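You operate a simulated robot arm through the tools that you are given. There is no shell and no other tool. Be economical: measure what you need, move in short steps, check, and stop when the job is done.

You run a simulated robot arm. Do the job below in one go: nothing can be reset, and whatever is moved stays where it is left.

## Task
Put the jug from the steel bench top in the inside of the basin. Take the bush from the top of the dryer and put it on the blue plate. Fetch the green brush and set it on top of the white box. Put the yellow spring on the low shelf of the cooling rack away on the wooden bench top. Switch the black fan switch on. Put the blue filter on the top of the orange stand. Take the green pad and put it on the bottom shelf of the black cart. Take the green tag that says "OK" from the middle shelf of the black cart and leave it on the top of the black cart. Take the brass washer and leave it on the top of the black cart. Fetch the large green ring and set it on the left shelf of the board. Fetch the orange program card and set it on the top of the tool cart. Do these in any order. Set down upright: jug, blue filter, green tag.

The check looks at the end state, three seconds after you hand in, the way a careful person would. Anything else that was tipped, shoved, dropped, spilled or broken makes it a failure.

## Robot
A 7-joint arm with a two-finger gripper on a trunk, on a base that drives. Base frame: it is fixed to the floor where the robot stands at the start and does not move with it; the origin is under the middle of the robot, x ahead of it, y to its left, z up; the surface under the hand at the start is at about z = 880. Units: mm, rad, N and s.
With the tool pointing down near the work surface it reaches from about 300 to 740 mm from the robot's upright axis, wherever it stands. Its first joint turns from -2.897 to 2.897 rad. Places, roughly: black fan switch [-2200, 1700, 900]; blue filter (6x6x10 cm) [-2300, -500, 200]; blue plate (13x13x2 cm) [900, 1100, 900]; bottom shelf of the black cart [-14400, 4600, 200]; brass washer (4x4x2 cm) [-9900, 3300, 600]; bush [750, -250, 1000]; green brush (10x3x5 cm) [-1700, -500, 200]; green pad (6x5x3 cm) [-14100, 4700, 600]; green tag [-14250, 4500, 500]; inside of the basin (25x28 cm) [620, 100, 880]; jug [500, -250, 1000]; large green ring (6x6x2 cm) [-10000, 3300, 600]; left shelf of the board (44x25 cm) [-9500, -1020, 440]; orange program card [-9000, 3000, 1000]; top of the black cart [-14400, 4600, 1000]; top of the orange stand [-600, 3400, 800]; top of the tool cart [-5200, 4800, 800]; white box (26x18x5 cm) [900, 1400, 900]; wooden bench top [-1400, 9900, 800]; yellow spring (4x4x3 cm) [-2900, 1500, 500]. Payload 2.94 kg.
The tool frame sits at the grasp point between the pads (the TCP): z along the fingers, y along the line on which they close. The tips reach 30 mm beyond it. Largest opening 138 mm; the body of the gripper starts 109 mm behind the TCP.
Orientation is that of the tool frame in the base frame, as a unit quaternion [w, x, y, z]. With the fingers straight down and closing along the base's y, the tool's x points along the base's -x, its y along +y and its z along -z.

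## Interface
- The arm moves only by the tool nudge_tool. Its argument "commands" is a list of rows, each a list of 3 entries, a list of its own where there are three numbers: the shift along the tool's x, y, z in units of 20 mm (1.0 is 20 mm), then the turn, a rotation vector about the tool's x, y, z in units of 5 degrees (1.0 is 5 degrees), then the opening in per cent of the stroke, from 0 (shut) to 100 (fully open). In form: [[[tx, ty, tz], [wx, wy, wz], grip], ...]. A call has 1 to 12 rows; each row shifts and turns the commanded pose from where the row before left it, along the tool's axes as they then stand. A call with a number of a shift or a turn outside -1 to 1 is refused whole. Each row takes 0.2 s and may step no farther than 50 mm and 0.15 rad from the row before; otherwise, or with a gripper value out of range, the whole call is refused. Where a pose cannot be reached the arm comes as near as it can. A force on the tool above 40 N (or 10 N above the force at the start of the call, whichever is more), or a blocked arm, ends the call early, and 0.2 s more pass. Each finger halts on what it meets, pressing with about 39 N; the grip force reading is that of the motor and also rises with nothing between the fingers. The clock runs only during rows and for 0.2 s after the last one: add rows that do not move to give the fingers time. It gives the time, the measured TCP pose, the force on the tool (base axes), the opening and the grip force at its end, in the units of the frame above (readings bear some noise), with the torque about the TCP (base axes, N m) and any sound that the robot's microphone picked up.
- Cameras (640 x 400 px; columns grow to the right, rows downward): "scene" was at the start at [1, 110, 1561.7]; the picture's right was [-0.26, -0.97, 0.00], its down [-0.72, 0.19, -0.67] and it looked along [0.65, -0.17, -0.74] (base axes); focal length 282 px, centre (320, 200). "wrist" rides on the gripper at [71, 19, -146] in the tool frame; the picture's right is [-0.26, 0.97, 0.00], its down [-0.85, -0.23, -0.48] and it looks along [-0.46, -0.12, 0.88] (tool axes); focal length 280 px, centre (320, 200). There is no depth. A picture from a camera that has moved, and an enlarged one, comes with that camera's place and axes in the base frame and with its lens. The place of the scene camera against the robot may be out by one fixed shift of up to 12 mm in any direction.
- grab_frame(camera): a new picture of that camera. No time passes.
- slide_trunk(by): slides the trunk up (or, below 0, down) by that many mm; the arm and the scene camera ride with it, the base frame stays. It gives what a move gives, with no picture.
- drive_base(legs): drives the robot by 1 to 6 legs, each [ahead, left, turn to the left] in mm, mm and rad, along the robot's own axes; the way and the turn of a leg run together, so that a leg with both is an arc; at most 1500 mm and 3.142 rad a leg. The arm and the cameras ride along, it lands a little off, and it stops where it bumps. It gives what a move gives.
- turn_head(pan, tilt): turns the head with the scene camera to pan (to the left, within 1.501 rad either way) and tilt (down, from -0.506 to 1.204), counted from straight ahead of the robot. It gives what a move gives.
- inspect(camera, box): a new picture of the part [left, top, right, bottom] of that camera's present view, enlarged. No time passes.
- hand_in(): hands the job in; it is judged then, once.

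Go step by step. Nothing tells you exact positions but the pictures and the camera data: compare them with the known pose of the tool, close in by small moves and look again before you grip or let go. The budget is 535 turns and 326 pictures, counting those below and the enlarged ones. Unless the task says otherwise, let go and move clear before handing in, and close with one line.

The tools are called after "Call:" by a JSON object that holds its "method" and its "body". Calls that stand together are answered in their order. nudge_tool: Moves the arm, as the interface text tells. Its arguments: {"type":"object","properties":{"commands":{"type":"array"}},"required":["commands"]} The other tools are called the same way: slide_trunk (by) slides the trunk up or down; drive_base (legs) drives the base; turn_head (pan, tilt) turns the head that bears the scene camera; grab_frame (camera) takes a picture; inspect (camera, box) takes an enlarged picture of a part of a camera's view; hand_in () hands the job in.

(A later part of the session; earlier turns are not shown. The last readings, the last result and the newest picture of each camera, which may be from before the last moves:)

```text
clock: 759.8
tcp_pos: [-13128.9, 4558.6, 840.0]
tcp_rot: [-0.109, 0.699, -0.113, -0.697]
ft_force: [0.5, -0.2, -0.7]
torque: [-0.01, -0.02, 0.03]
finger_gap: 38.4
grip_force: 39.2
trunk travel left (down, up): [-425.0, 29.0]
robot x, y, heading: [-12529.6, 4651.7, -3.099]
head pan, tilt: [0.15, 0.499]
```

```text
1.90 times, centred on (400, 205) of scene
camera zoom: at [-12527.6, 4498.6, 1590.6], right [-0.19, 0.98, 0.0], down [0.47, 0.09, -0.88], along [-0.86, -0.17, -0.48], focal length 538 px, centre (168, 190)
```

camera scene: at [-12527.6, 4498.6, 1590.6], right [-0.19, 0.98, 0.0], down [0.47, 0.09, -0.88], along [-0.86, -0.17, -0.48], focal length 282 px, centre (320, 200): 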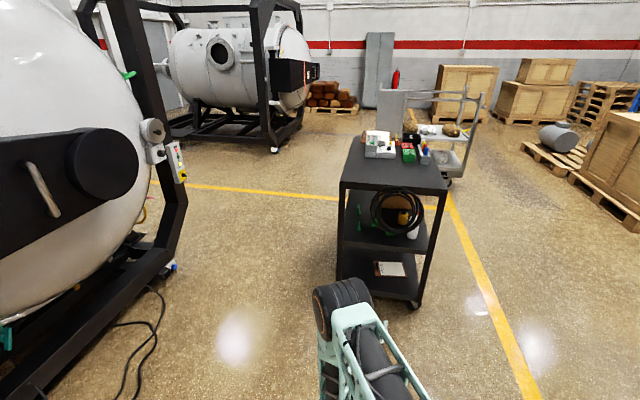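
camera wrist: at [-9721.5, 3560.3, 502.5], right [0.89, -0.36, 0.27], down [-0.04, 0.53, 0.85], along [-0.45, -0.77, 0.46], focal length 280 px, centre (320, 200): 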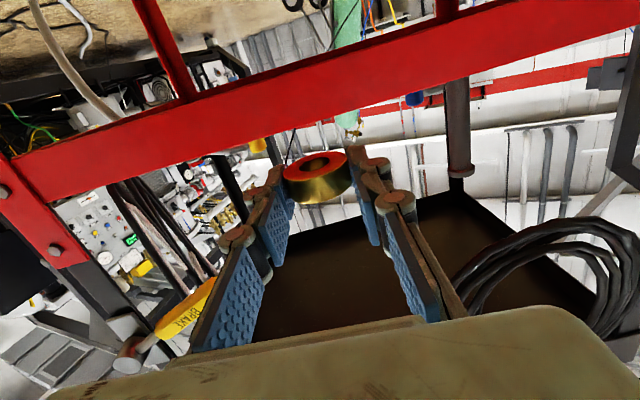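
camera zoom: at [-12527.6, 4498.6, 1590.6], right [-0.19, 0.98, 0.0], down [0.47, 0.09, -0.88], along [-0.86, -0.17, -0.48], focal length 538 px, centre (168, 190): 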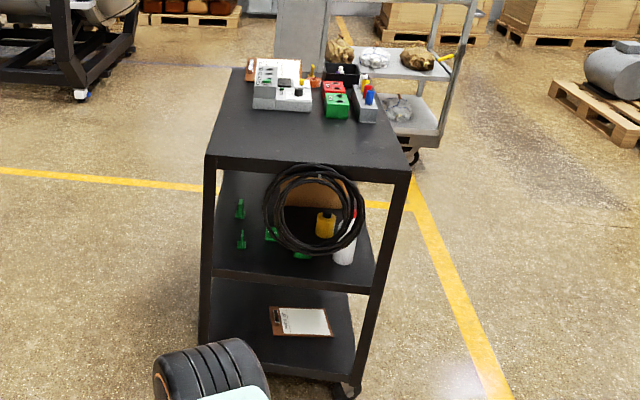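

The cart's top near half is free (edge x≈-13990, z≈900); a hose coil hangs at its near end around y 4560–4760, so I'll come in at y≈4430. Straightening the tool and raising.

Call:
{"method": "nudge_tool", "body": {"commands": [[[-1, 0, 0], [-1, 0, 0], 10], [[-1, 0, 0], [-1, 0, 0], 10], [[-1, 0, 0], [-1, 0, 0], 10], [[-1, 0, 0], [-0.6, 0, 0], 10], [[-1, 0, 0], [0, 0, 0], 10], [[-1, 0, 0], [0, 0, 0], 10], [[-1, 0, 0], [0, 0, 0], 10]]}}

Call:
{"method": "drive_base", "body": {"legs": [[0, 130, -0.04], [700, 0, 0]]}}

Call:
{"method": "turn_head", "body": {"pan": 0.25, "tilt": 0.7}}

Call:
{"method": "grab_frame", "body": {"camera": "scene"}}

Call:
{"method": "grab_frame", "body": {"camera": "wrist"}}

```text
clock: 761.4
tcp_pos: [-13128.2, 4560.1, 980.7]
tcp_rot: [0.001, 0.708, -0.003, -0.707]
ft_force: [-0.3, 0.3, -0.7]
torque: [0.0, -0.02, -0.01]
finger_gap: 38.1
grip_force: 38.7
trunk travel left (down, up): [-425.0, 29.0]
robot x, y, heading: [-12525.0, 4653.5, -3.1]
head pan, tilt: [0.15, 0.499]
```

```text
clock: 766.5
tcp_pos: [-13816.2, 4458.6, 981.4]
tcp_rot: [-0.013, 0.707, -0.017, -0.707]
ft_force: [-0.4, -0.4, -1.8]
torque: [-0.01, -0.03, 0.01]
finger_gap: 38.2
grip_force: 39.3
trunk travel left (down, up): [-425.0, 29.0]
robot x, y, heading: [-13210.3, 4520.3, 3.144]
head pan, tilt: [0.15, 0.499]
```

```text
clock: 767.3
tcp_pos: [-13815.8, 4459.1, 980.9]
tcp_rot: [-0.015, 0.707, -0.02, -0.706]
ft_force: [0.8, 0.3, -1.3]
torque: [0.01, -0.02, -0.01]
finger_gap: 38.0
grip_force: 39.4
trunk travel left (down, up): [-425.0, 29.0]
robot x, y, heading: [-13210.4, 4522.2, 3.133]
head pan, tilt: [0.25, 0.7]
```

```text
146 pictures are left
camera scene: at [-13209.9, 4362.6, 1573.0], right [-0.24, 0.97, 0.0], down [0.62, 0.16, -0.77], along [-0.74, -0.19, -0.64], focal length 282 px, centre (320, 200)
```

scene: 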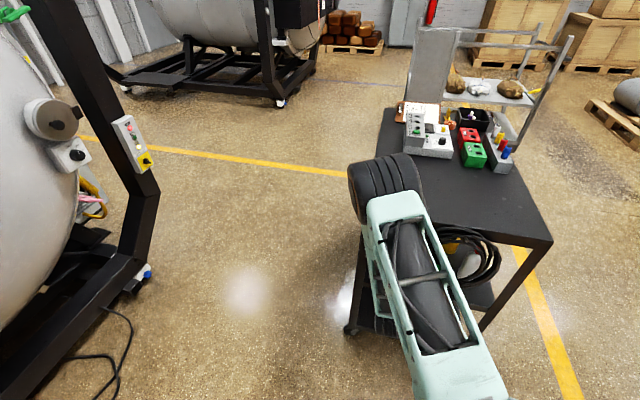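

```text
145 pictures are left
camera wrist: at [-13671.7, 4431.9, 909.9], right [-0.05, -0.96, 0.27], down [0.48, 0.21, 0.85], along [-0.87, 0.17, 0.46], focal length 280 px, centre (320, 200)
```

wrist: 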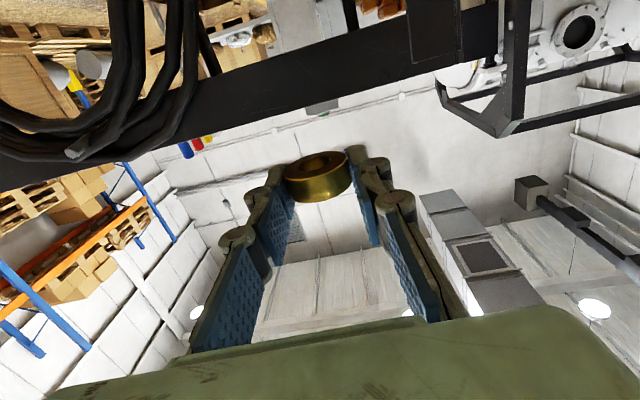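

The top's near edge is about x -13912, z≈945. I raise 30 mm, shift left 40 and drive on 175 mm.

Call:
{"method": "nudge_tool", "body": {"commands": [[[-1, 0, 0], [0, 0, 0], 10], [[-0.5, 0, 0], [0, 0, 0], 10]]}}

Call:
{"method": "drive_base", "body": {"legs": [[0, 40, 0], [170, 0, 0]]}}

Call:
{"method": "grab_frame", "body": {"camera": "wrist"}}

Call:
{"method": "turn_head", "body": {"pan": 0.5, "tilt": 0.8}}

Call:
{"method": "grab_frame", "body": {"camera": "scene"}}

```text
clock: 767.9
tcp_pos: [-13815.8, 4459.4, 1011.3]
tcp_rot: [-0.014, 0.707, -0.019, -0.706]
ft_force: [0.4, -0.8, -1.6]
torque: [-0.02, -0.03, -0.02]
finger_gap: 37.8
grip_force: 38.3
trunk travel left (down, up): [-425.0, 29.0]
robot x, y, heading: [-13211.2, 4523.1, 3.138]
head pan, tilt: [0.25, 0.7]
```

```text
clock: 770.0
tcp_pos: [-13988.8, 4417.5, 1009.3]
tcp_rot: [-0.015, 0.708, -0.02, -0.706]
ft_force: [-0.6, -0.2, -1.3]
torque: [-0.02, 0.04, -0.03]
finger_gap: 38.2
grip_force: 38.8
trunk travel left (down, up): [-425.0, 29.0]
robot x, y, heading: [-13382.6, 4483.6, 3.137]
head pan, tilt: [0.25, 0.7]
```

```text
144 pictures are left
camera wrist: at [-13844.3, 4391.6, 939.7], right [-0.04, -0.96, 0.27], down [0.48, 0.21, 0.85], along [-0.87, 0.17, 0.46], focal length 280 px, centre (320, 200)
```

wrist: 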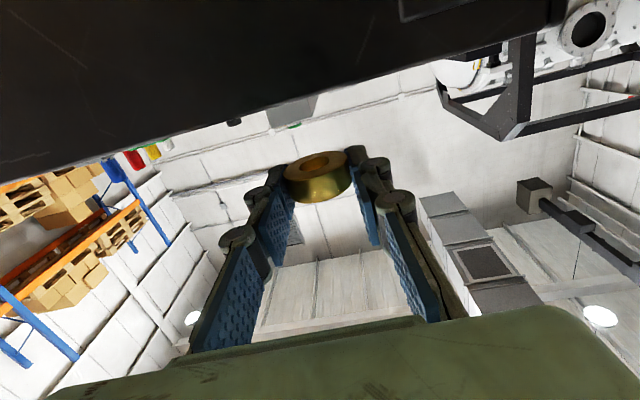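

```text
clock: 770.7
tcp_pos: [-13988.6, 4418.5, 1009.5]
tcp_rot: [-0.013, 0.707, -0.018, -0.706]
ft_force: [-0.3, 0.0, -1.7]
torque: [-0.02, -0.03, 0.0]
finger_gap: 38.2
grip_force: 39.4
trunk travel left (down, up): [-425.0, 29.0]
robot x, y, heading: [-13382.3, 4487.3, 3.133]
head pan, tilt: [0.499, 0.799]
```

```text
143 pictures are left
camera scene: at [-13370.2, 4304.9, 1564.7], right [-0.48, 0.88, 0.0], down [0.63, 0.34, -0.7], along [-0.61, -0.33, -0.72], focal length 282 px, centre (320, 200)
```

scene: 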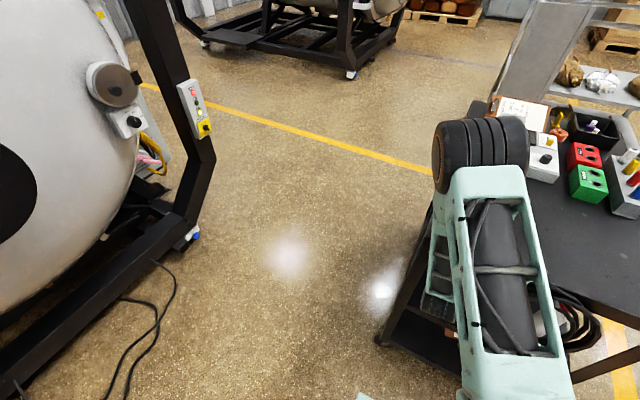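

Top z≈949 by the wrist view. Lowering the washer.

Call:
{"method": "nudge_tool", "body": {"commands": [[[1, 0, 0], [0, 0, 0], 10], [[0.9, 0, 0], [0, 0, 0], 10], [[0.1, 0, 0], [0, 0, 0], 10]]}}

Call:
{"method": "nudge_tool", "body": {"commands": [[[0.1, 0, 0], [0, 0, 0], 10], [[0.1, 0, 0], [0, 0, 0], 10]]}}

Call:
{"method": "nudge_tool", "body": {"commands": [[[0.1, 0, 0], [0, 0, 0], 10], [[0, 0, 0], [0, 0, 0], 10]]}}

Call:
{"method": "nudge_tool", "body": {"commands": [[[0.1, 0, 0], [0, 0, 0], 10], [[0, 0, 0], [0, 0, 0], 10]]}}

```text
clock: 771.5
tcp_pos: [-13988.3, 4418.3, 969.9]
tcp_rot: [-0.014, 0.707, -0.018, -0.706]
ft_force: [0.1, 0.3, -1.4]
torque: [0.02, 0.0, -0.02]
finger_gap: 37.7
grip_force: 39.3
trunk travel left (down, up): [-425.0, 29.0]
robot x, y, heading: [-13381.4, 4482.9, 3.139]
head pan, tilt: [0.499, 0.799]
```

```text
clock: 772.1
tcp_pos: [-13987.3, 4416.8, 966.6]
tcp_rot: [-0.014, 0.707, -0.018, -0.707]
ft_force: [-0.2, -0.3, -1.4]
torque: [-0.02, 0.03, 0.03]
finger_gap: 37.7
grip_force: 39.1
trunk travel left (down, up): [-425.0, 29.0]
robot x, y, heading: [-13381.4, 4483.1, 3.143]
head pan, tilt: [0.499, 0.799]
```

```text
clock: 772.7
tcp_pos: [-13988.4, 4416.8, 965.3]
tcp_rot: [-0.014, 0.707, -0.018, -0.706]
ft_force: [-0.2, -0.1, -1.2]
torque: [-0.03, 0.01, 0.0]
finger_gap: 37.8
grip_force: 38.6
trunk travel left (down, up): [-425.0, 29.0]
robot x, y, heading: [-13386.8, 4484.3, 3.143]
head pan, tilt: [0.499, 0.799]
```

```text
clock: 773.3
tcp_pos: [-13988.0, 4418.5, 964.2]
tcp_rot: [-0.013, 0.707, -0.018, -0.707]
ft_force: [0.1, 0.5, 1.6]
torque: [0.07, -0.02, 0.01]
finger_gap: 37.7
grip_force: 39.5
trunk travel left (down, up): [-425.0, 29.0]
robot x, y, heading: [-13384.2, 4484.1, 3.138]
head pan, tilt: [0.499, 0.799]
```

Contact. Release and withdraw.

Call:
{"method": "nudge_tool", "body": {"commands": [[[0, 0, 0], [0, 0, 0], 42], [[0, 0, 0], [0, 0, 0], 42], [[0, 0, 0], [0, 0, 0], 42], [[-0.05, 0, -0.8], [0, 0, 0], 42], [[0, 0, -1], [0, 0, 0], 42], [[0, 0, -1], [0, 0, 0], 42], [[0, 0, -1], [0, 0, 0], 42], [[0, 0, -1], [0, 0, 0], 42], [[0, 0, -1], [0, 0, 0], 42]]}}

Call:
{"method": "drive_base", "body": {"legs": [[-350, 0, 0]]}}

Call:
{"method": "turn_head", "body": {"pan": 0.0, "tilt": 0.6}}

Call:
{"method": "grab_frame", "body": {"camera": "scene"}}

```text
clock: 775.3
tcp_pos: [-13870.7, 4411.5, 963.4]
tcp_rot: [-0.014, 0.707, -0.02, -0.707]
ft_force: [-0.3, 0.7, 0.5]
torque: [0.01, 0.01, -0.03]
finger_gap: 57.7
grip_force: 0.0
trunk travel left (down, up): [-425.0, 29.0]
robot x, y, heading: [-13383.0, 4482.3, 3.142]
head pan, tilt: [0.499, 0.799]
```

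```text
clock: 777.6
tcp_pos: [-13519.4, 4410.8, 963.7]
tcp_rot: [-0.013, 0.707, -0.018, -0.707]
ft_force: [-0.2, -0.3, 0.1]
torque: [0.01, 0.02, 0.01]
finger_gap: 58.2
grip_force: 0.0
trunk travel left (down, up): [-425.0, 29.0]
robot x, y, heading: [-13034.8, 4476.2, 3.144]
head pan, tilt: [0.499, 0.799]
```

```text
clock: 778.5
tcp_pos: [-13519.1, 4410.9, 964.2]
tcp_rot: [-0.013, 0.707, -0.018, -0.706]
ft_force: [0.3, -0.9, 0.8]
torque: [0.02, 0.03, 0.0]
finger_gap: 57.9
grip_force: 0.1
trunk travel left (down, up): [-425.0, 29.0]
robot x, y, heading: [-13029.9, 4484.7, 3.142]
head pan, tilt: [0.0, 0.6]
```

```text
142 pictures are left
camera scene: at [-13036.0, 4342.8, 1581.5], right [0.0, 1.0, 0.0], down [0.57, 0.0, -0.82], along [-0.82, 0.0, -0.57], focal length 282 px, centre (320, 200)
```

scene: 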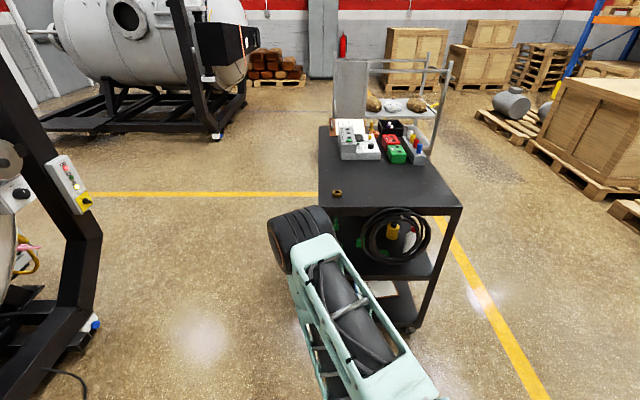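

Washer is on the cart top. Next I look at the middle shelf with the trunk lowered.

Call:
{"method": "slide_trunk", "body": {"by": -400}}

Call:
{"method": "turn_head", "body": {"pan": -0.05, "tilt": 0.4}}

Call:
{"method": "grab_frame", "body": {"camera": "scene"}}

Call:
{"method": "inspect", "body": {"camera": "scene", "box": [300, 140, 480, 300]}}

```text
clock: 782.4
tcp_pos: [-13518.2, 4412.7, 593.5]
tcp_rot: [0.01, -0.698, 0.023, 0.716]
ft_force: [0.2, -0.9, -0.9]
torque: [0.0, 0.01, 0.0]
finger_gap: 58.1
grip_force: 0.0
trunk travel left (down, up): [-25.0, 429.0]
robot x, y, heading: [-13033.1, 4484.2, 3.139]
head pan, tilt: [0.0, 0.6]
```

```text
clock: 783.1
tcp_pos: [-13518.0, 4412.7, 591.8]
tcp_rot: [0.01, -0.697, 0.025, 0.716]
ft_force: [-0.9, -0.3, 0.1]
torque: [-0.01, -0.01, 0.0]
finger_gap: 58.0
grip_force: 0.1
trunk travel left (down, up): [-25.0, 429.0]
robot x, y, heading: [-13035.2, 4483.2, 3.142]
head pan, tilt: [-0.051, 0.4]
```

```text
141 pictures are left
camera scene: at [-13029.9, 4352.3, 1208.4], right [0.05, 1.0, -0.01], down [0.38, -0.03, -0.93], along [-0.92, 0.05, -0.38], focal length 282 px, centre (320, 200)
```

scene: 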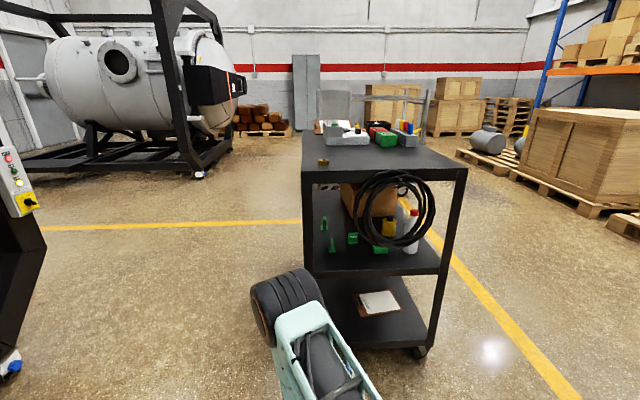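

```text
2.50 times, centred on (390, 220) of scene
camera zoom: at [-13029.9, 4352.3, 1208.4], right [0.05, 1.0, -0.01], down [0.38, -0.03, -0.93], along [-0.92, 0.05, -0.38], focal length 706 px, centre (145, 150)
```

zoom: 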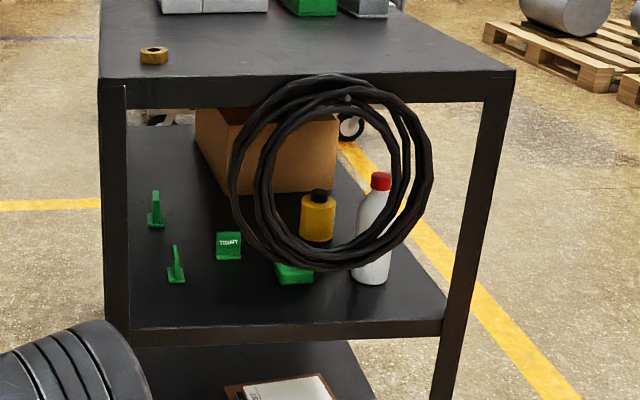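

The low trunk with the tucked arm seems to press on something of the robot itself; I raise the trunk 100 mm to relieve it.

Call:
{"method": "slide_trunk", "body": {"by": 120}}

Call:
{"method": "grab_frame", "body": {"camera": "scene"}}

Call:
{"method": "grab_frame", "body": {"camera": "wrist"}}

```text
clock: 784.6
tcp_pos: [-13519.8, 4411.4, 684.1]
tcp_rot: [-0.014, 0.707, -0.019, -0.706]
ft_force: [0.3, 0.2, 0.4]
torque: [0.01, 0.01, -0.03]
finger_gap: 58.0
grip_force: 0.2
trunk travel left (down, up): [-145.0, 309.0]
robot x, y, heading: [-13030.8, 4483.8, 3.142]
head pan, tilt: [-0.051, 0.4]
```

```text
139 pictures are left
camera scene: at [-13040.1, 4347.5, 1319.7], right [0.05, 1.0, 0.0], down [0.39, -0.02, -0.92], along [-0.92, 0.05, -0.39], focal length 282 px, centre (320, 200)
```

scene: 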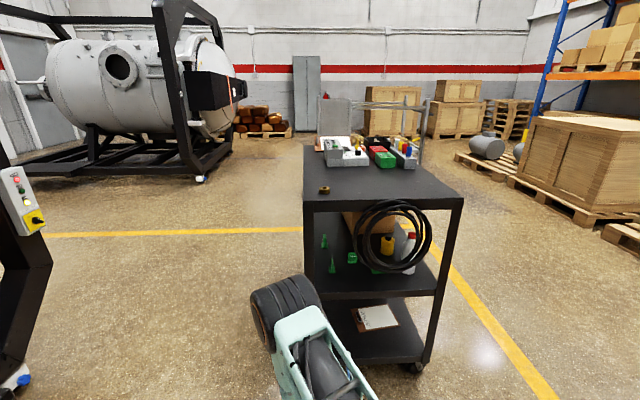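

```text
138 pictures are left
camera wrist: at [-13375.7, 4384.5, 612.9], right [-0.04, -0.96, 0.27], down [0.48, 0.21, 0.85], along [-0.87, 0.17, 0.46], focal length 280 px, centre (320, 200)
```

wrist: 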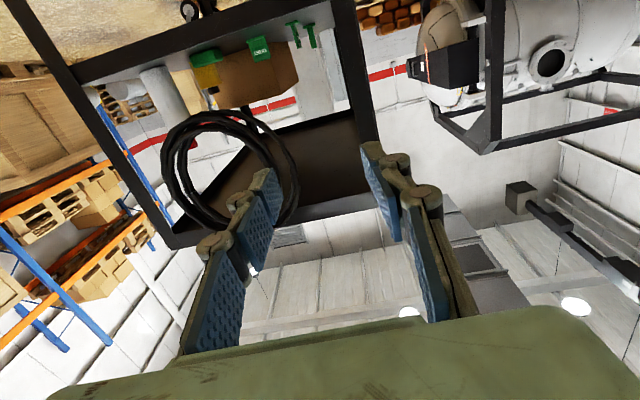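

Call:
{"method": "inspect", "body": {"camera": "scene", "box": [310, 220, 420, 290]}}

Call:
{"method": "inspect", "body": {"camera": "wrist", "box": [180, 10, 330, 110]}}

```text
5.71 times, centred on (365, 255) of scene
camera zoom: at [-13040.1, 4347.5, 1319.7], right [0.05, 1.0, 0.0], down [0.39, -0.02, -0.92], along [-0.92, 0.05, -0.39], focal length 1612 px, centre (63, -114)
```

zoom: 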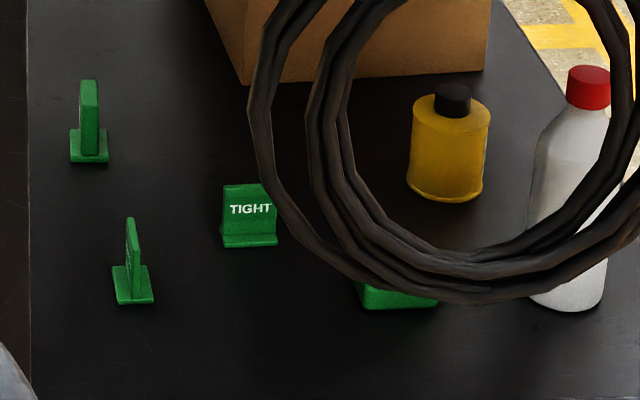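

```text
4.00 times, centred on (255, 60) of wrist
camera zoom: at [-13375.7, 4384.5, 612.9], right [-0.04, -0.96, 0.27], down [0.48, 0.21, 0.85], along [-0.87, 0.17, 0.46], focal length 1122 px, centre (580, 760)
```

zoom: 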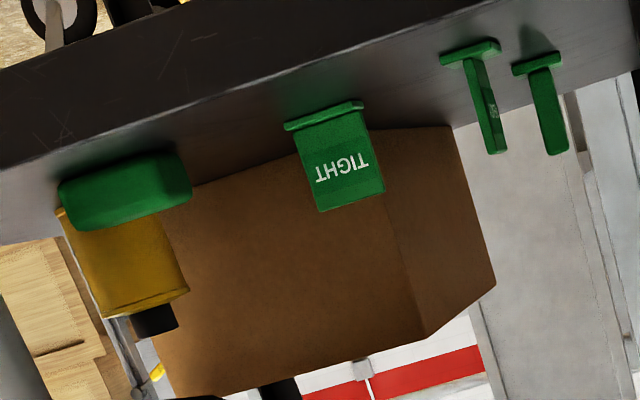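

Two tags stand edge-on; I go round to the left side to read them.

Call:
{"method": "drive_base", "body": {"legs": [[0, 850, 0], [500, 0, 0]]}}

Call:
{"method": "turn_head", "body": {"pan": -0.7, "tilt": 0.6}}

Call:
{"method": "grab_frame", "body": {"camera": "scene"}}

```text
clock: 791.5
tcp_pos: [-13516.6, 3608.7, 684.5]
tcp_rot: [0.01, -0.706, 0.019, 0.708]
ft_force: [0.1, -0.3, 0.0]
torque: [0.0, -0.05, -0.01]
finger_gap: 57.9
grip_force: 0.1
trunk travel left (down, up): [-145.0, 309.0]
robot x, y, heading: [-13030.3, 3682.5, -3.143]
head pan, tilt: [-0.051, 0.4]
stopped in leg 1: the robot was blocked; the commanded pose is now the measured one
```

```text
clock: 792.5
tcp_pos: [-13517.8, 3605.0, 684.3]
tcp_rot: [-0.013, 0.707, -0.018, -0.706]
ft_force: [-0.6, -0.7, -0.7]
torque: [-0.03, -0.03, -0.01]
finger_gap: 58.0
grip_force: 0.0
trunk travel left (down, up): [-145.0, 309.0]
robot x, y, heading: [-13029.7, 3677.3, -3.143]
head pan, tilt: [-0.7, 0.6]
```

```text
135 pictures are left
camera scene: at [-13014.5, 3595.3, 1301.6], right [0.64, 0.77, 0.0], down [0.43, -0.36, -0.83], along [-0.63, 0.53, -0.56], focal length 282 px, centre (320, 200)
```

scene: 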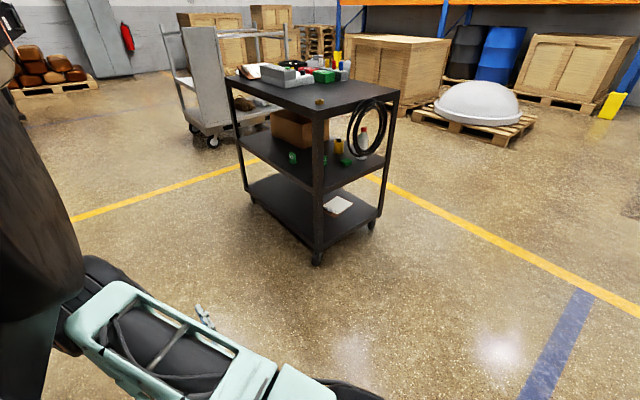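

Call:
{"method": "drive_base", "body": {"legs": [[0, -120, 0], [600, 0, 0]]}}

Call:
{"method": "turn_head", "body": {"pan": -1.1, "tilt": 0.6}}

Call:
{"method": "grab_frame", "body": {"camera": "scene"}}

```text
clock: 797.2
tcp_pos: [-14114.2, 3714.6, 683.2]
tcp_rot: [-0.008, 0.707, -0.012, -0.707]
ft_force: [-1.5, -0.4, -0.4]
torque: [-0.02, 0.0, 0.03]
finger_gap: 57.8
grip_force: 0.1
trunk travel left (down, up): [-145.0, 309.0]
robot x, y, heading: [-13630.4, 3793.8, -3.126]
head pan, tilt: [-0.7, 0.6]
```

```text
clock: 798.1
tcp_pos: [-14115.5, 3714.8, 682.6]
tcp_rot: [-0.007, 0.707, -0.012, -0.707]
ft_force: [-0.6, 0.0, -0.4]
torque: [-0.04, -0.01, 0.01]
finger_gap: 58.0
grip_force: 0.0
trunk travel left (down, up): [-145.0, 309.0]
robot x, y, heading: [-13629.3, 3798.2, -3.128]
head pan, tilt: [-1.1, 0.6]
```

```text
134 pictures are left
camera scene: at [-13583.9, 3733.7, 1301.6], right [0.88, 0.47, 0.0], down [0.27, -0.5, -0.83], along [-0.39, 0.73, -0.56], focal length 282 px, centre (320, 200)
```

scene: 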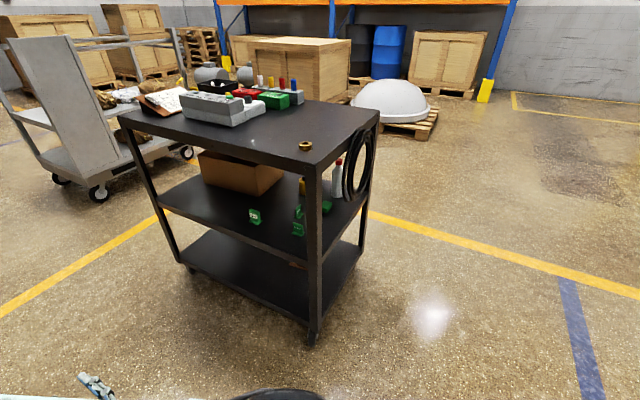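

Call:
{"method": "inspect", "body": {"camera": "scene", "box": [220, 150, 360, 260]}}

```text
3.64 times, centred on (290, 205) of scene
camera zoom: at [-13583.9, 3733.7, 1301.6], right [0.88, 0.47, 0.0], down [0.27, -0.5, -0.83], along [-0.39, 0.73, -0.56], focal length 1026 px, centre (429, 182)
```

zoom: 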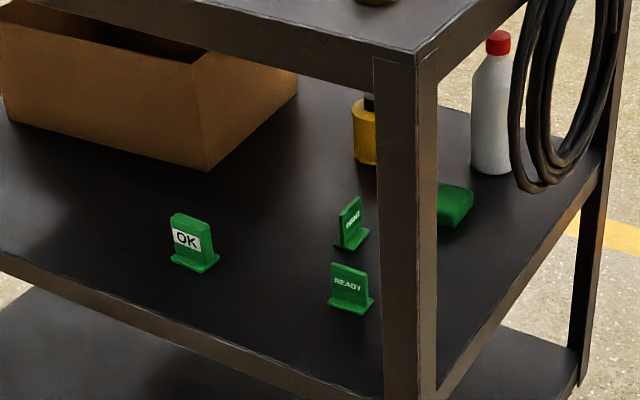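

The OK tag is the far-left one at about (-14247, 4428), near the cart's left side. I raise the arm, move alongside and turn to face +y.

Call:
{"method": "slide_trunk", "body": {"by": 300}}

Call:
{"method": "nudge_tool", "body": {"commands": [[[-1, 0, 0], [0, 0, 0], 60], [[-1, 0, 0], [0, 0, 0], 60], [[-1, 0, 0], [0, 0, 0], 60], [[-1, 0, 0], [0, 0, 0], 60], [[-1, 0, 0], [0, 0, 0], 60], [[-1, 0, 0], [0, 0, 0], 60]]}}

Call:
{"method": "drive_base", "body": {"legs": [[610, 0, -0.014], [0, 0, -1.571]]}}

Call:
{"method": "turn_head", "body": {"pan": 0.15, "tilt": 0.8}}

Call:
{"method": "grab_frame", "body": {"camera": "scene"}}

```text
clock: 801.1
tcp_pos: [-14115.3, 3713.8, 984.1]
tcp_rot: [-0.008, 0.708, -0.013, -0.707]
ft_force: [0.5, -0.6, -0.3]
torque: [0.0, 0.0, 0.01]
finger_gap: 57.9
grip_force: 0.0
trunk travel left (down, up): [-445.0, 9.0]
robot x, y, heading: [-13628.4, 3791.3, -3.129]
head pan, tilt: [-1.1, 0.6]
```

```text
clock: 802.5
tcp_pos: [-14138.8, 3704.0, 1084.1]
tcp_rot: [-0.008, 0.707, -0.011, -0.707]
ft_force: [0.7, 0.7, -0.4]
torque: [0.02, -0.01, 0.0]
finger_gap: 82.6
grip_force: 0.2
out of reach, approached as far as the arm can: row 4, 5, 6
trunk travel left (down, up): [-445.0, 9.0]
robot x, y, heading: [-13631.2, 3793.9, -3.126]
head pan, tilt: [-1.1, 0.6]
```

```text
clock: 809.8
tcp_pos: [-14341.6, 4293.5, 1084.4]
tcp_rot: [0.506, -0.492, 0.508, 0.494]
ft_force: [-0.6, -0.2, 0.1]
torque: [0.01, -0.06, 0.03]
finger_gap: 83.0
grip_force: 0.1
trunk travel left (down, up): [-445.0, 9.0]
robot x, y, heading: [-14248.9, 3782.6, 1.589]
head pan, tilt: [-1.1, 0.6]
```

```text
clock: 811.3
tcp_pos: [-14343.1, 4293.5, 1084.4]
tcp_rot: [0.507, -0.491, 0.509, 0.493]
ft_force: [0.4, -0.2, 0.0]
torque: [-0.03, 0.0, 0.02]
finger_gap: 82.8
grip_force: 0.1
trunk travel left (down, up): [-445.0, 9.0]
robot x, y, heading: [-14253.1, 3782.6, 1.589]
head pan, tilt: [0.15, 0.799]
```

```text
132 pictures are left
camera scene: at [-14393.6, 3776.4, 1584.7], right [0.99, 0.17, 0.0], down [0.12, -0.71, -0.7], along [-0.12, 0.69, -0.72], focal length 282 px, centre (320, 200)
```

scene: 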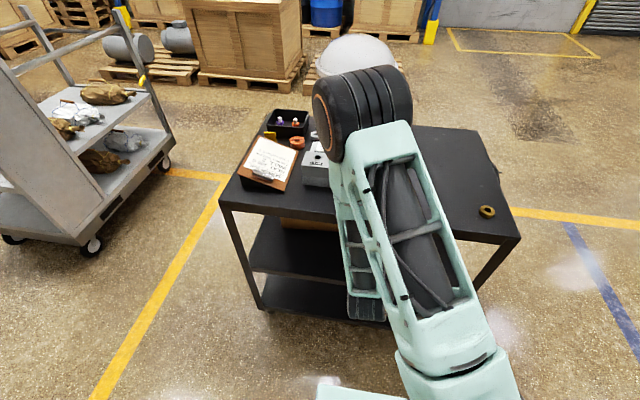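

Call:
{"method": "drive_base", "body": {"legs": [[-180, 0, -0.018]]}}

Call:
{"method": "nudge_tool", "body": {"commands": [[[0, -0.6, 0], [0, 1, 0], 60], [[0, -0.6, 0], [0, 1, 0], 60], [[0, -0.6, 0], [0, 1, 0], 60], [[0, -0.6, 0], [0, 1, 0], 60], [[0, -0.6, 0], [0, 1, 0], 60], [[0, -0.6, 0], [0, 1, 0], 60], [[0, -0.6, 0], [0, 1, 0], 60], [[0, -0.6, 0], [0, 1, 0], 60], [[0, -0.6, 0], [0, 1, 0], 60]]}}

Call:
{"method": "grab_frame", "body": {"camera": "wrist"}}

```text
clock: 812.8
tcp_pos: [-14331.3, 4115.7, 1083.7]
tcp_rot: [0.51, -0.486, 0.513, 0.49]
ft_force: [0.4, -0.2, -0.3]
torque: [-0.03, 0.0, 0.0]
finger_gap: 82.6
grip_force: 0.1
trunk travel left (down, up): [-445.0, 9.0]
robot x, y, heading: [-14248.4, 3608.0, 1.571]
head pan, tilt: [0.15, 0.799]
```

```text
clock: 814.8
tcp_pos: [-14233.0, 4139.9, 1068.8]
tcp_rot: [0.274, -0.638, 0.669, 0.265]
ft_force: [0.7, 0.1, -0.1]
torque: [-0.01, 0.01, -0.01]
finger_gap: 82.9
grip_force: 0.0
out of reach, approached as far as the arm can: row 1, 2, 3
trunk travel left (down, up): [-445.0, 9.0]
robot x, y, heading: [-14248.7, 3601.6, 1.568]
head pan, tilt: [0.15, 0.799]
```

```text
131 pictures are left
camera wrist: at [-14260.6, 3987.8, 1121.9], right [-0.95, 0.23, 0.19], down [0.25, 0.25, 0.93], along [0.17, 0.94, -0.3], focal length 280 px, centre (320, 200)
```

wrist: 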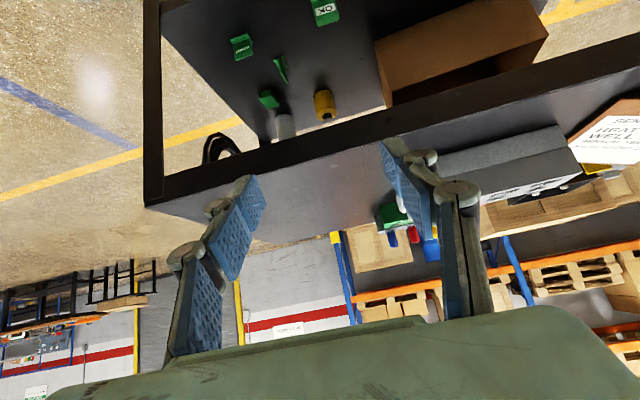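

Call:
{"method": "slide_trunk", "body": {"by": -400}}

Call:
{"method": "grab_frame", "body": {"camera": "wrist"}}

Call:
{"method": "turn_head", "body": {"pan": 0.1, "tilt": 0.6}}

Call:
{"method": "grab_frame", "body": {"camera": "scene"}}

```text
clock: 818.6
tcp_pos: [-14234.5, 4139.6, 668.6]
tcp_rot: [0.275, -0.637, 0.67, 0.266]
ft_force: [0.0, 0.1, 0.4]
torque: [-0.01, 0.0, -0.01]
finger_gap: 82.5
grip_force: 0.0
trunk travel left (down, up): [-45.0, 409.0]
robot x, y, heading: [-14249.9, 3606.3, 1.569]
head pan, tilt: [0.15, 0.799]
```

```text
130 pictures are left
camera wrist: at [-14261.1, 3988.0, 721.9], right [-0.95, 0.23, 0.19], down [0.25, 0.25, 0.94], along [0.17, 0.94, -0.3], focal length 280 px, centre (320, 200)
```

wrist: 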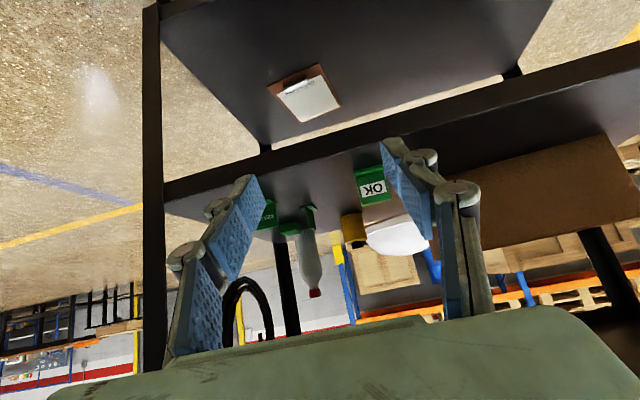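

```text
clock: 819.3
tcp_pos: [-14234.6, 4141.1, 668.4]
tcp_rot: [0.274, -0.637, 0.669, 0.266]
ft_force: [-0.4, 0.6, -0.8]
torque: [-0.03, 0.0, 0.0]
finger_gap: 82.8
grip_force: 0.2
trunk travel left (down, up): [-45.0, 409.0]
robot x, y, heading: [-14248.9, 3604.2, 1.571]
head pan, tilt: [0.099, 0.6]
```

```text
129 pictures are left
camera scene: at [-14389.1, 3608.3, 1201.5], right [1.0, 0.1, 0.0], down [0.06, -0.56, -0.82], along [-0.08, 0.82, -0.57], focal length 282 px, centre (320, 200)
```

scene: 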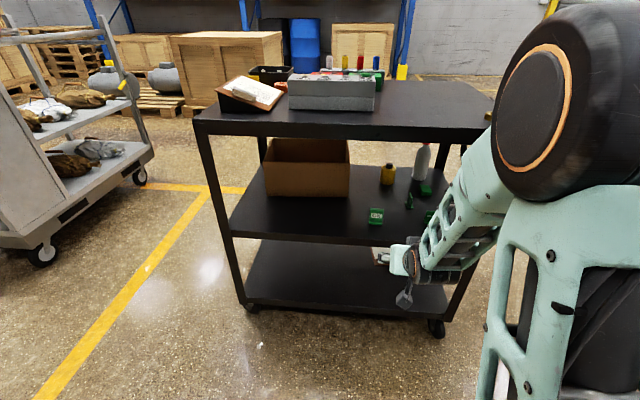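

OK tag centre ≈(-14270, 4435, 585). Driving ahead 120 mm and reaching in.

Call:
{"method": "drive_base", "body": {"legs": [[120, 0, 0]]}}

Call:
{"method": "nudge_tool", "body": {"commands": [[[-0.39, 0.25, 0.93], [0, 0, 0], 60], [[-0.39, 0.25, 0.93], [0, 0, 0], 60], [[-0.39, 0.25, 0.93], [0, 0, 0], 60], [[-0.39, 0.25, 0.93], [0, 0, 0], 60], [[-0.39, 0.25, 0.93], [0, 0, 0], 60]]}}

Call:
{"method": "grab_frame", "body": {"camera": "wrist"}}

```text
clock: 820.6
tcp_pos: [-14234.3, 4260.6, 669.3]
tcp_rot: [0.275, -0.636, 0.669, 0.267]
ft_force: [0.9, 0.2, -0.2]
torque: [0.0, -0.06, -0.03]
finger_gap: 82.8
grip_force: 0.1
trunk travel left (down, up): [-45.0, 409.0]
robot x, y, heading: [-14249.8, 3727.0, 1.568]
head pan, tilt: [0.099, 0.6]
```

```text
clock: 821.8
tcp_pos: [-14255.3, 4354.6, 631.0]
tcp_rot: [0.275, -0.637, 0.67, 0.266]
ft_force: [-0.9, -0.9, 0.9]
torque: [0.01, 0.01, -0.03]
finger_gap: 82.7
grip_force: 0.1
trunk travel left (down, up): [-45.0, 409.0]
robot x, y, heading: [-14250.9, 3728.4, 1.568]
head pan, tilt: [0.099, 0.6]
```

```text
128 pictures are left
camera wrist: at [-14281.7, 4202.4, 683.5], right [-0.95, 0.23, 0.19], down [0.25, 0.25, 0.94], along [0.17, 0.94, -0.3], focal length 280 px, centre (320, 200)
```

wrist: 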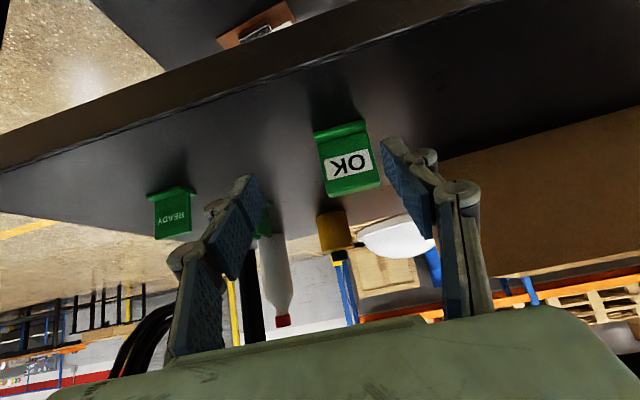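

Call:
{"method": "nudge_tool", "body": {"commands": [[[-0.35, 0.24, 0.89], [0, 0, 0], 60], [[-0.35, 0.24, 0.89], [0, 0, 0], 60], [[-0.35, 0.24, 0.89], [0, 0, 0], 60]]}}

Call:
{"method": "inspect", "body": {"camera": "wrist", "box": [200, 80, 440, 260]}}

```text
clock: 822.6
tcp_pos: [-14266.8, 4409.7, 607.9]
tcp_rot: [0.276, -0.636, 0.67, 0.266]
ft_force: [0.5, -0.2, 0.6]
torque: [-0.02, -0.02, 0.02]
finger_gap: 82.9
grip_force: 0.0
trunk travel left (down, up): [-45.0, 409.0]
robot x, y, heading: [-14252.4, 3725.2, 1.568]
head pan, tilt: [0.099, 0.6]
```

```text
2.22 times, centred on (320, 170) of wrist
camera zoom: at [-14293.3, 4256.5, 661.2], right [-0.95, 0.23, 0.19], down [0.25, 0.25, 0.94], along [0.17, 0.94, -0.3], focal length 623 px, centre (320, 267)
```

zoom: 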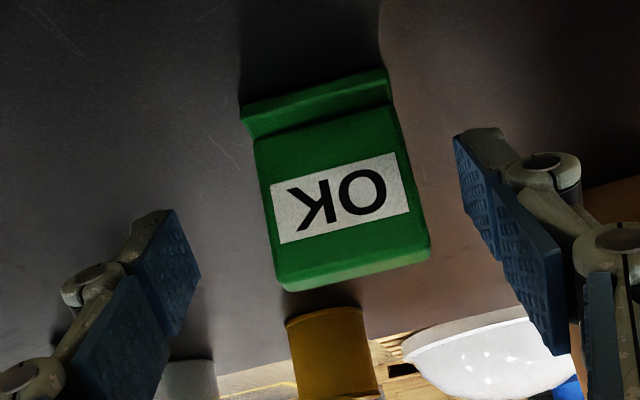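

Call:
{"method": "nudge_tool", "body": {"commands": [[[-0.25, 0.3, 0.6], [0, 0, 0], 60], [[-0.1, 0, 0.2], [0, 0, 0], 60]]}}

Call:
{"method": "nudge_tool", "body": {"commands": [[[0, 0, 0], [0, 0, 0], 22], [[0, 0, 0], [0, 0, 0], 22], [[0, 0, 0], [0, 0, 0], 22]]}}

Call:
{"method": "inspect", "body": {"camera": "wrist", "box": [200, 80, 440, 260]}}

```text
clock: 823.2
tcp_pos: [-14272.3, 4425.1, 601.4]
tcp_rot: [0.275, -0.637, 0.669, 0.267]
ft_force: [0.5, 0.5, -0.5]
torque: [0.02, 0.01, 0.0]
finger_gap: 82.7
grip_force: 0.1
trunk travel left (down, up): [-45.0, 409.0]
robot x, y, heading: [-14251.6, 3724.8, 1.568]
head pan, tilt: [0.099, 0.6]
```

```text
clock: 824.0
tcp_pos: [-14273.0, 4426.1, 601.9]
tcp_rot: [0.275, -0.637, 0.669, 0.266]
ft_force: [1.0, 0.2, 0.3]
torque: [0.01, -0.01, -0.01]
finger_gap: 46.4
grip_force: 39.2
trunk travel left (down, up): [-45.0, 409.0]
robot x, y, heading: [-14252.4, 3726.6, 1.567]
head pan, tilt: [0.099, 0.6]
```

```text
2.22 times, centred on (320, 170) of wrist
camera zoom: at [-14299.3, 4273.1, 655.6], right [-0.95, 0.23, 0.19], down [0.25, 0.25, 0.94], along [0.17, 0.94, -0.3], focal length 623 px, centre (320, 267)
```

zoom: 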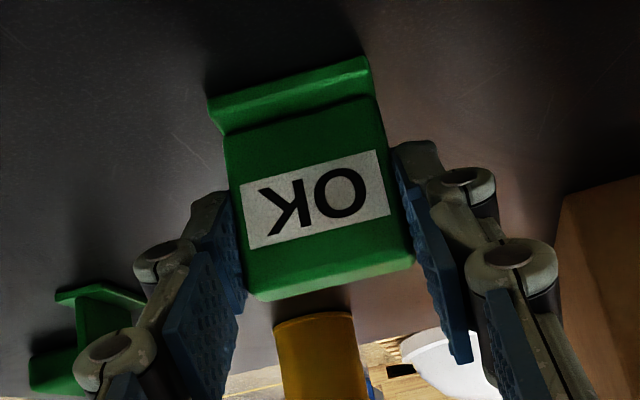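

OK tag gripped. Lift 20 mm, then straight back out.

Call:
{"method": "nudge_tool", "body": {"commands": [[[-0.5, 0, -0.5], [0, 0, 0], 22], [[-0.4, 0, -0.4], [0, 0, 0], 22], [[0.707, 0, -0.707], [0, 0, 0], 22], [[0.707, 0, -0.707], [0, 0, 0], 22], [[0.707, 0, -0.707], [0, 0, 0], 22], [[0.707, 0, -0.707], [0, 0, 0], 22], [[0.707, 0, -0.707], [0, 0, 0], 22], [[0.707, 0, -0.707], [0, 0, 0], 22]]}}

Call:
{"method": "drive_base", "body": {"legs": [[-160, 0, 0]]}}

Call:
{"method": "slide_trunk", "body": {"by": 405}}

Call:
{"method": "grab_frame", "body": {"camera": "wrist"}}

Call:
{"method": "grab_frame", "body": {"camera": "scene"}}

```text
clock: 825.8
tcp_pos: [-14277.0, 4306.9, 625.9]
tcp_rot: [0.276, -0.636, 0.67, 0.266]
ft_force: [-0.9, -0.4, -1.3]
torque: [0.05, -0.01, -0.02]
finger_gap: 46.7
grip_force: 39.1
trunk travel left (down, up): [-45.0, 409.0]
robot x, y, heading: [-14248.2, 3726.2, 1.568]
head pan, tilt: [0.099, 0.6]
```

```text
clock: 827.2
tcp_pos: [-14277.1, 4145.0, 627.6]
tcp_rot: [0.275, -0.637, 0.669, 0.267]
ft_force: [1.4, -0.7, -0.6]
torque: [0.02, 0.02, 0.03]
finger_gap: 46.6
grip_force: 38.9
trunk travel left (down, up): [-45.0, 409.0]
robot x, y, heading: [-14252.3, 3567.3, 1.571]
head pan, tilt: [0.099, 0.6]
```

```text
refused: 405 is not a number from -400 to 400
```

```text
125 pictures are left
camera wrist: at [-14304.6, 3993.7, 679.7], right [-0.95, 0.23, 0.19], down [0.25, 0.25, 0.94], along [0.17, 0.94, -0.3], focal length 280 px, centre (320, 200)
```

wrist: 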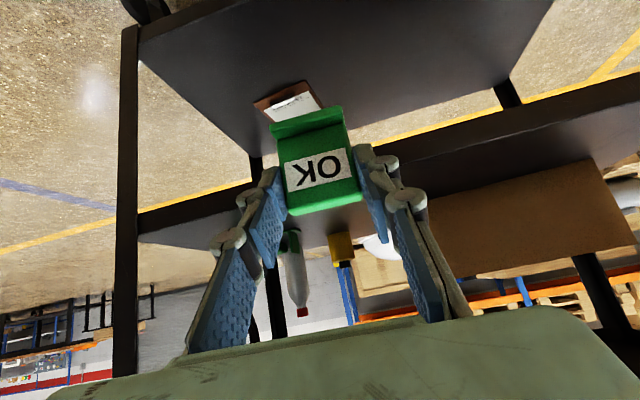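

```text
124 pictures are left
camera scene: at [-14389.2, 3568.2, 1201.6], right [1.0, 0.1, 0.0], down [0.05, -0.56, -0.83], along [-0.08, 0.82, -0.57], focal length 282 px, centre (320, 200)
```

scene: 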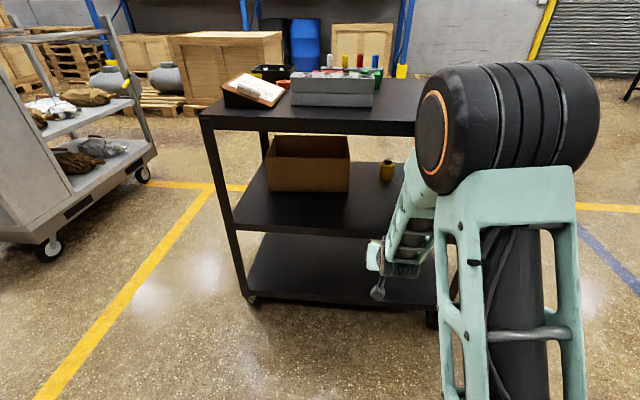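

Call:
{"method": "slide_trunk", "body": {"by": 400}}

Call:
{"method": "nudge_tool", "body": {"commands": [[[-0.7, 0, -0.7], [0, 0, 0], 22], [[-0.7, 0, -0.7], [0, 0, 0], 22]]}}

Call:
{"method": "drive_base", "body": {"legs": [[0, -145, 0], [260, 0, 0]]}}

Call:
{"method": "turn_head", "body": {"pan": 0.1, "tilt": 0.85}}

Call:
{"method": "grab_frame", "body": {"camera": "scene"}}

Call:
{"method": "grab_frame", "body": {"camera": "wrist"}}

```text
clock: 831.0
tcp_pos: [-14277.1, 4145.4, 1027.0]
tcp_rot: [0.274, -0.637, 0.67, 0.266]
ft_force: [-0.2, 0.2, -1.1]
torque: [-0.02, 0.0, 0.02]
finger_gap: 46.3
grip_force: 39.1
trunk travel left (down, up): [-445.0, 9.0]
robot x, y, heading: [-14248.2, 3567.1, 1.567]
head pan, tilt: [0.099, 0.6]
```

```text
clock: 831.6
tcp_pos: [-14278.1, 4145.8, 1065.8]
tcp_rot: [0.274, -0.637, 0.67, 0.265]
ft_force: [0.4, 0.3, -0.1]
torque: [0.0, 0.0, 0.01]
finger_gap: 46.3
grip_force: 39.2
trunk travel left (down, up): [-445.0, 9.0]
robot x, y, heading: [-14249.9, 3562.4, 1.566]
head pan, tilt: [0.099, 0.6]
```

```text
clock: 835.0
tcp_pos: [-14130.7, 4400.8, 1064.7]
tcp_rot: [0.275, -0.638, 0.669, 0.266]
ft_force: [0.2, 0.4, -0.2]
torque: [0.01, 0.03, 0.01]
finger_gap: 46.2
grip_force: 39.2
trunk travel left (down, up): [-445.0, 9.0]
robot x, y, heading: [-14101.7, 3815.4, 1.571]
head pan, tilt: [0.099, 0.6]
```

```text
clock: 835.8
tcp_pos: [-14130.7, 4400.9, 1065.5]
tcp_rot: [0.274, -0.638, 0.669, 0.266]
ft_force: [-0.1, -0.3, -0.2]
torque: [-0.02, -0.04, -0.02]
finger_gap: 46.3
grip_force: 39.3
trunk travel left (down, up): [-445.0, 9.0]
robot x, y, heading: [-14106.6, 3820.6, 1.571]
head pan, tilt: [0.099, 0.85]
```

```text
123 pictures are left
camera scene: at [-14238.8, 3812.4, 1580.7], right [0.99, 0.1, 0.0], down [0.07, -0.75, -0.66], along [-0.07, 0.66, -0.75], focal length 282 px, centre (320, 200)
```

scene: 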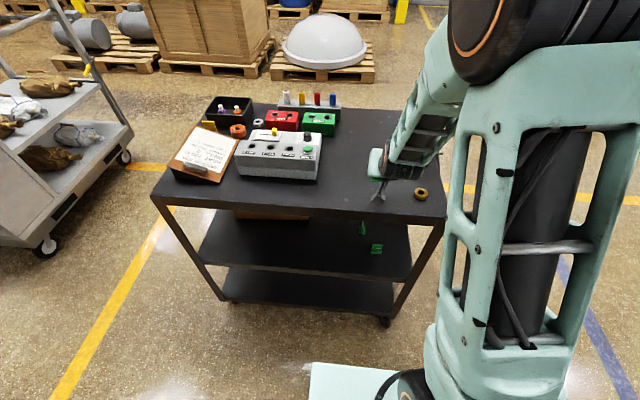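

```text
122 pictures are left
camera wrist: at [-14157.1, 4248.3, 1118.8], right [-0.95, 0.23, 0.19], down [0.25, 0.25, 0.94], along [0.17, 0.94, -0.3], focal length 280 px, centre (320, 200)
```

wrist: 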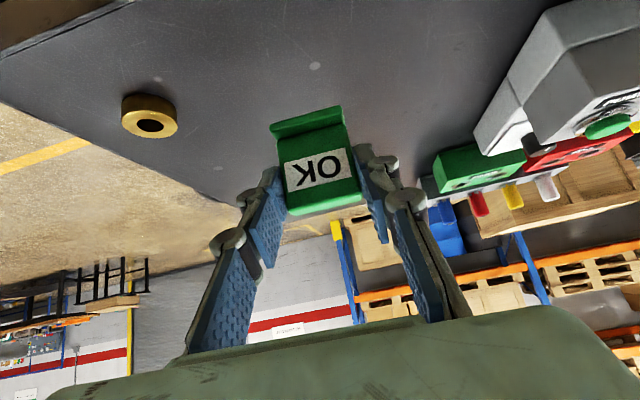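

Call:
{"method": "nudge_tool", "body": {"commands": [[[-0.7, 0, 0.7], [0, 0, 0], 22], [[-0.35, 0, 0.35], [0, 0, 0], 22], [[0.707, 0, 0.707], [0, 0, 0], 22], [[0.707, 0, 0.707], [0, 0, 0], 22], [[0.6, 0, 0.6], [0, 0, 0], 22]]}}

Call:
{"method": "nudge_tool", "body": {"commands": [[[0.14, 0, 0.14], [0, 0, 0], 22], [[0.07, 0, 0.07], [0, 0, 0], 22]]}}

Call:
{"method": "nudge_tool", "body": {"commands": [[[0.07, 0, 0.07], [0, 0, 0], 22], [[0.07, 0, 0.07], [0, 0, 0], 22]]}}

Call:
{"method": "inspect", "body": {"camera": "wrist", "box": [200, 60, 440, 240]}}

```text
clock: 837.0
tcp_pos: [-14128.1, 4432.0, 1009.6]
tcp_rot: [0.274, -0.637, 0.669, 0.266]
ft_force: [1.1, -0.1, -0.4]
torque: [-0.02, 0.01, 0.01]
finger_gap: 46.5
grip_force: 39.3
trunk travel left (down, up): [-445.0, 9.0]
robot x, y, heading: [-14098.7, 3820.8, 1.572]
head pan, tilt: [0.099, 0.85]
```

```text
clock: 837.6
tcp_pos: [-14129.9, 4431.4, 1002.2]
tcp_rot: [0.275, -0.637, 0.669, 0.266]
ft_force: [-0.3, 0.5, -0.6]
torque: [0.0, -0.03, 0.0]
finger_gap: 46.4
grip_force: 39.2
trunk travel left (down, up): [-445.0, 9.0]
robot x, y, heading: [-14102.0, 3818.4, 1.57]
head pan, tilt: [0.099, 0.85]
```

```text
clock: 838.2
tcp_pos: [-14131.1, 4430.1, 1002.1]
tcp_rot: [0.275, -0.637, 0.668, 0.268]
ft_force: [-0.5, -1.6, 12.0]
torque: [-0.11, -0.18, -0.03]
finger_gap: 46.3
grip_force: 39.1
trunk travel left (down, up): [-445.0, 9.0]
robot x, y, heading: [-14098.5, 3819.6, 1.571]
head pan, tilt: [0.099, 0.85]
```

```text
2.22 times, centred on (320, 150) of wrist
camera zoom: at [-14156.3, 4278.1, 1054.5], right [-0.95, 0.23, 0.19], down [0.25, 0.25, 0.94], along [0.16, 0.94, -0.29], focal length 623 px, centre (320, 311)
```

zoom: 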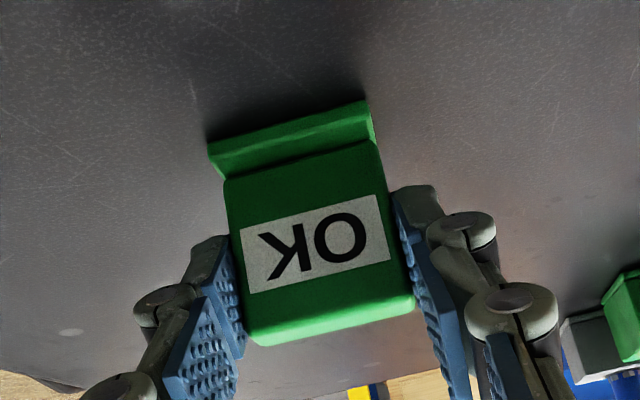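

Contact (12 N). One more millimetre, then release and withdraw along the tool.

Call:
{"method": "nudge_tool", "body": {"commands": [[[0, 0, 0], [0, 0, 0], 22], [[0, 0, 0], [0, 0, 0], 55], [[0, 0, 0], [0, 0, 0], 55], [[0, 0, 0], [0, 0, 0], 55], [[0, 0, -0.9], [0, 0, 0], 55], [[0, 0, -1], [0, 0, 0], 55], [[0, 0, -1], [0, 0, 0], 55], [[0, 0, -1], [0, 0, 0], 55], [[0, 0, -1], [0, 0, 0], 55], [[0, 0, -1], [0, 0, 0], 55]]}}

Call:
{"method": "grab_frame", "body": {"camera": "wrist"}}

```text
clock: 840.4
tcp_pos: [-14132.8, 4348.4, 1083.2]
tcp_rot: [0.274, -0.638, 0.668, 0.267]
ft_force: [-0.3, 0.2, 0.6]
torque: [-0.02, -0.01, 0.01]
finger_gap: 76.0
grip_force: 0.0
trunk travel left (down, up): [-445.0, 9.0]
robot x, y, heading: [-14100.2, 3820.0, 1.57]
head pan, tilt: [0.099, 0.85]
```

```text
120 pictures are left
camera wrist: at [-14159.3, 4195.7, 1136.1], right [-0.95, 0.23, 0.19], down [0.25, 0.25, 0.94], along [0.16, 0.94, -0.3], focal length 280 px, centre (320, 200)
```

wrist: 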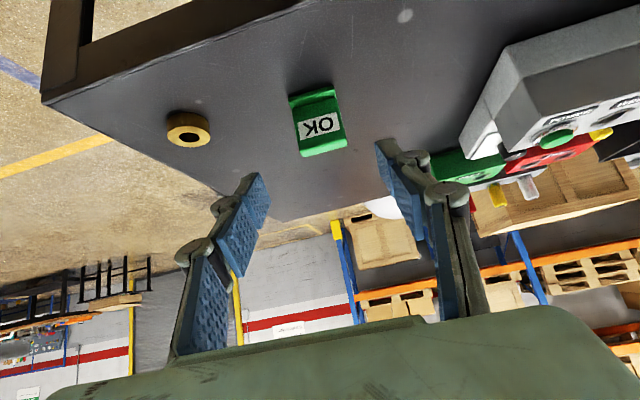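

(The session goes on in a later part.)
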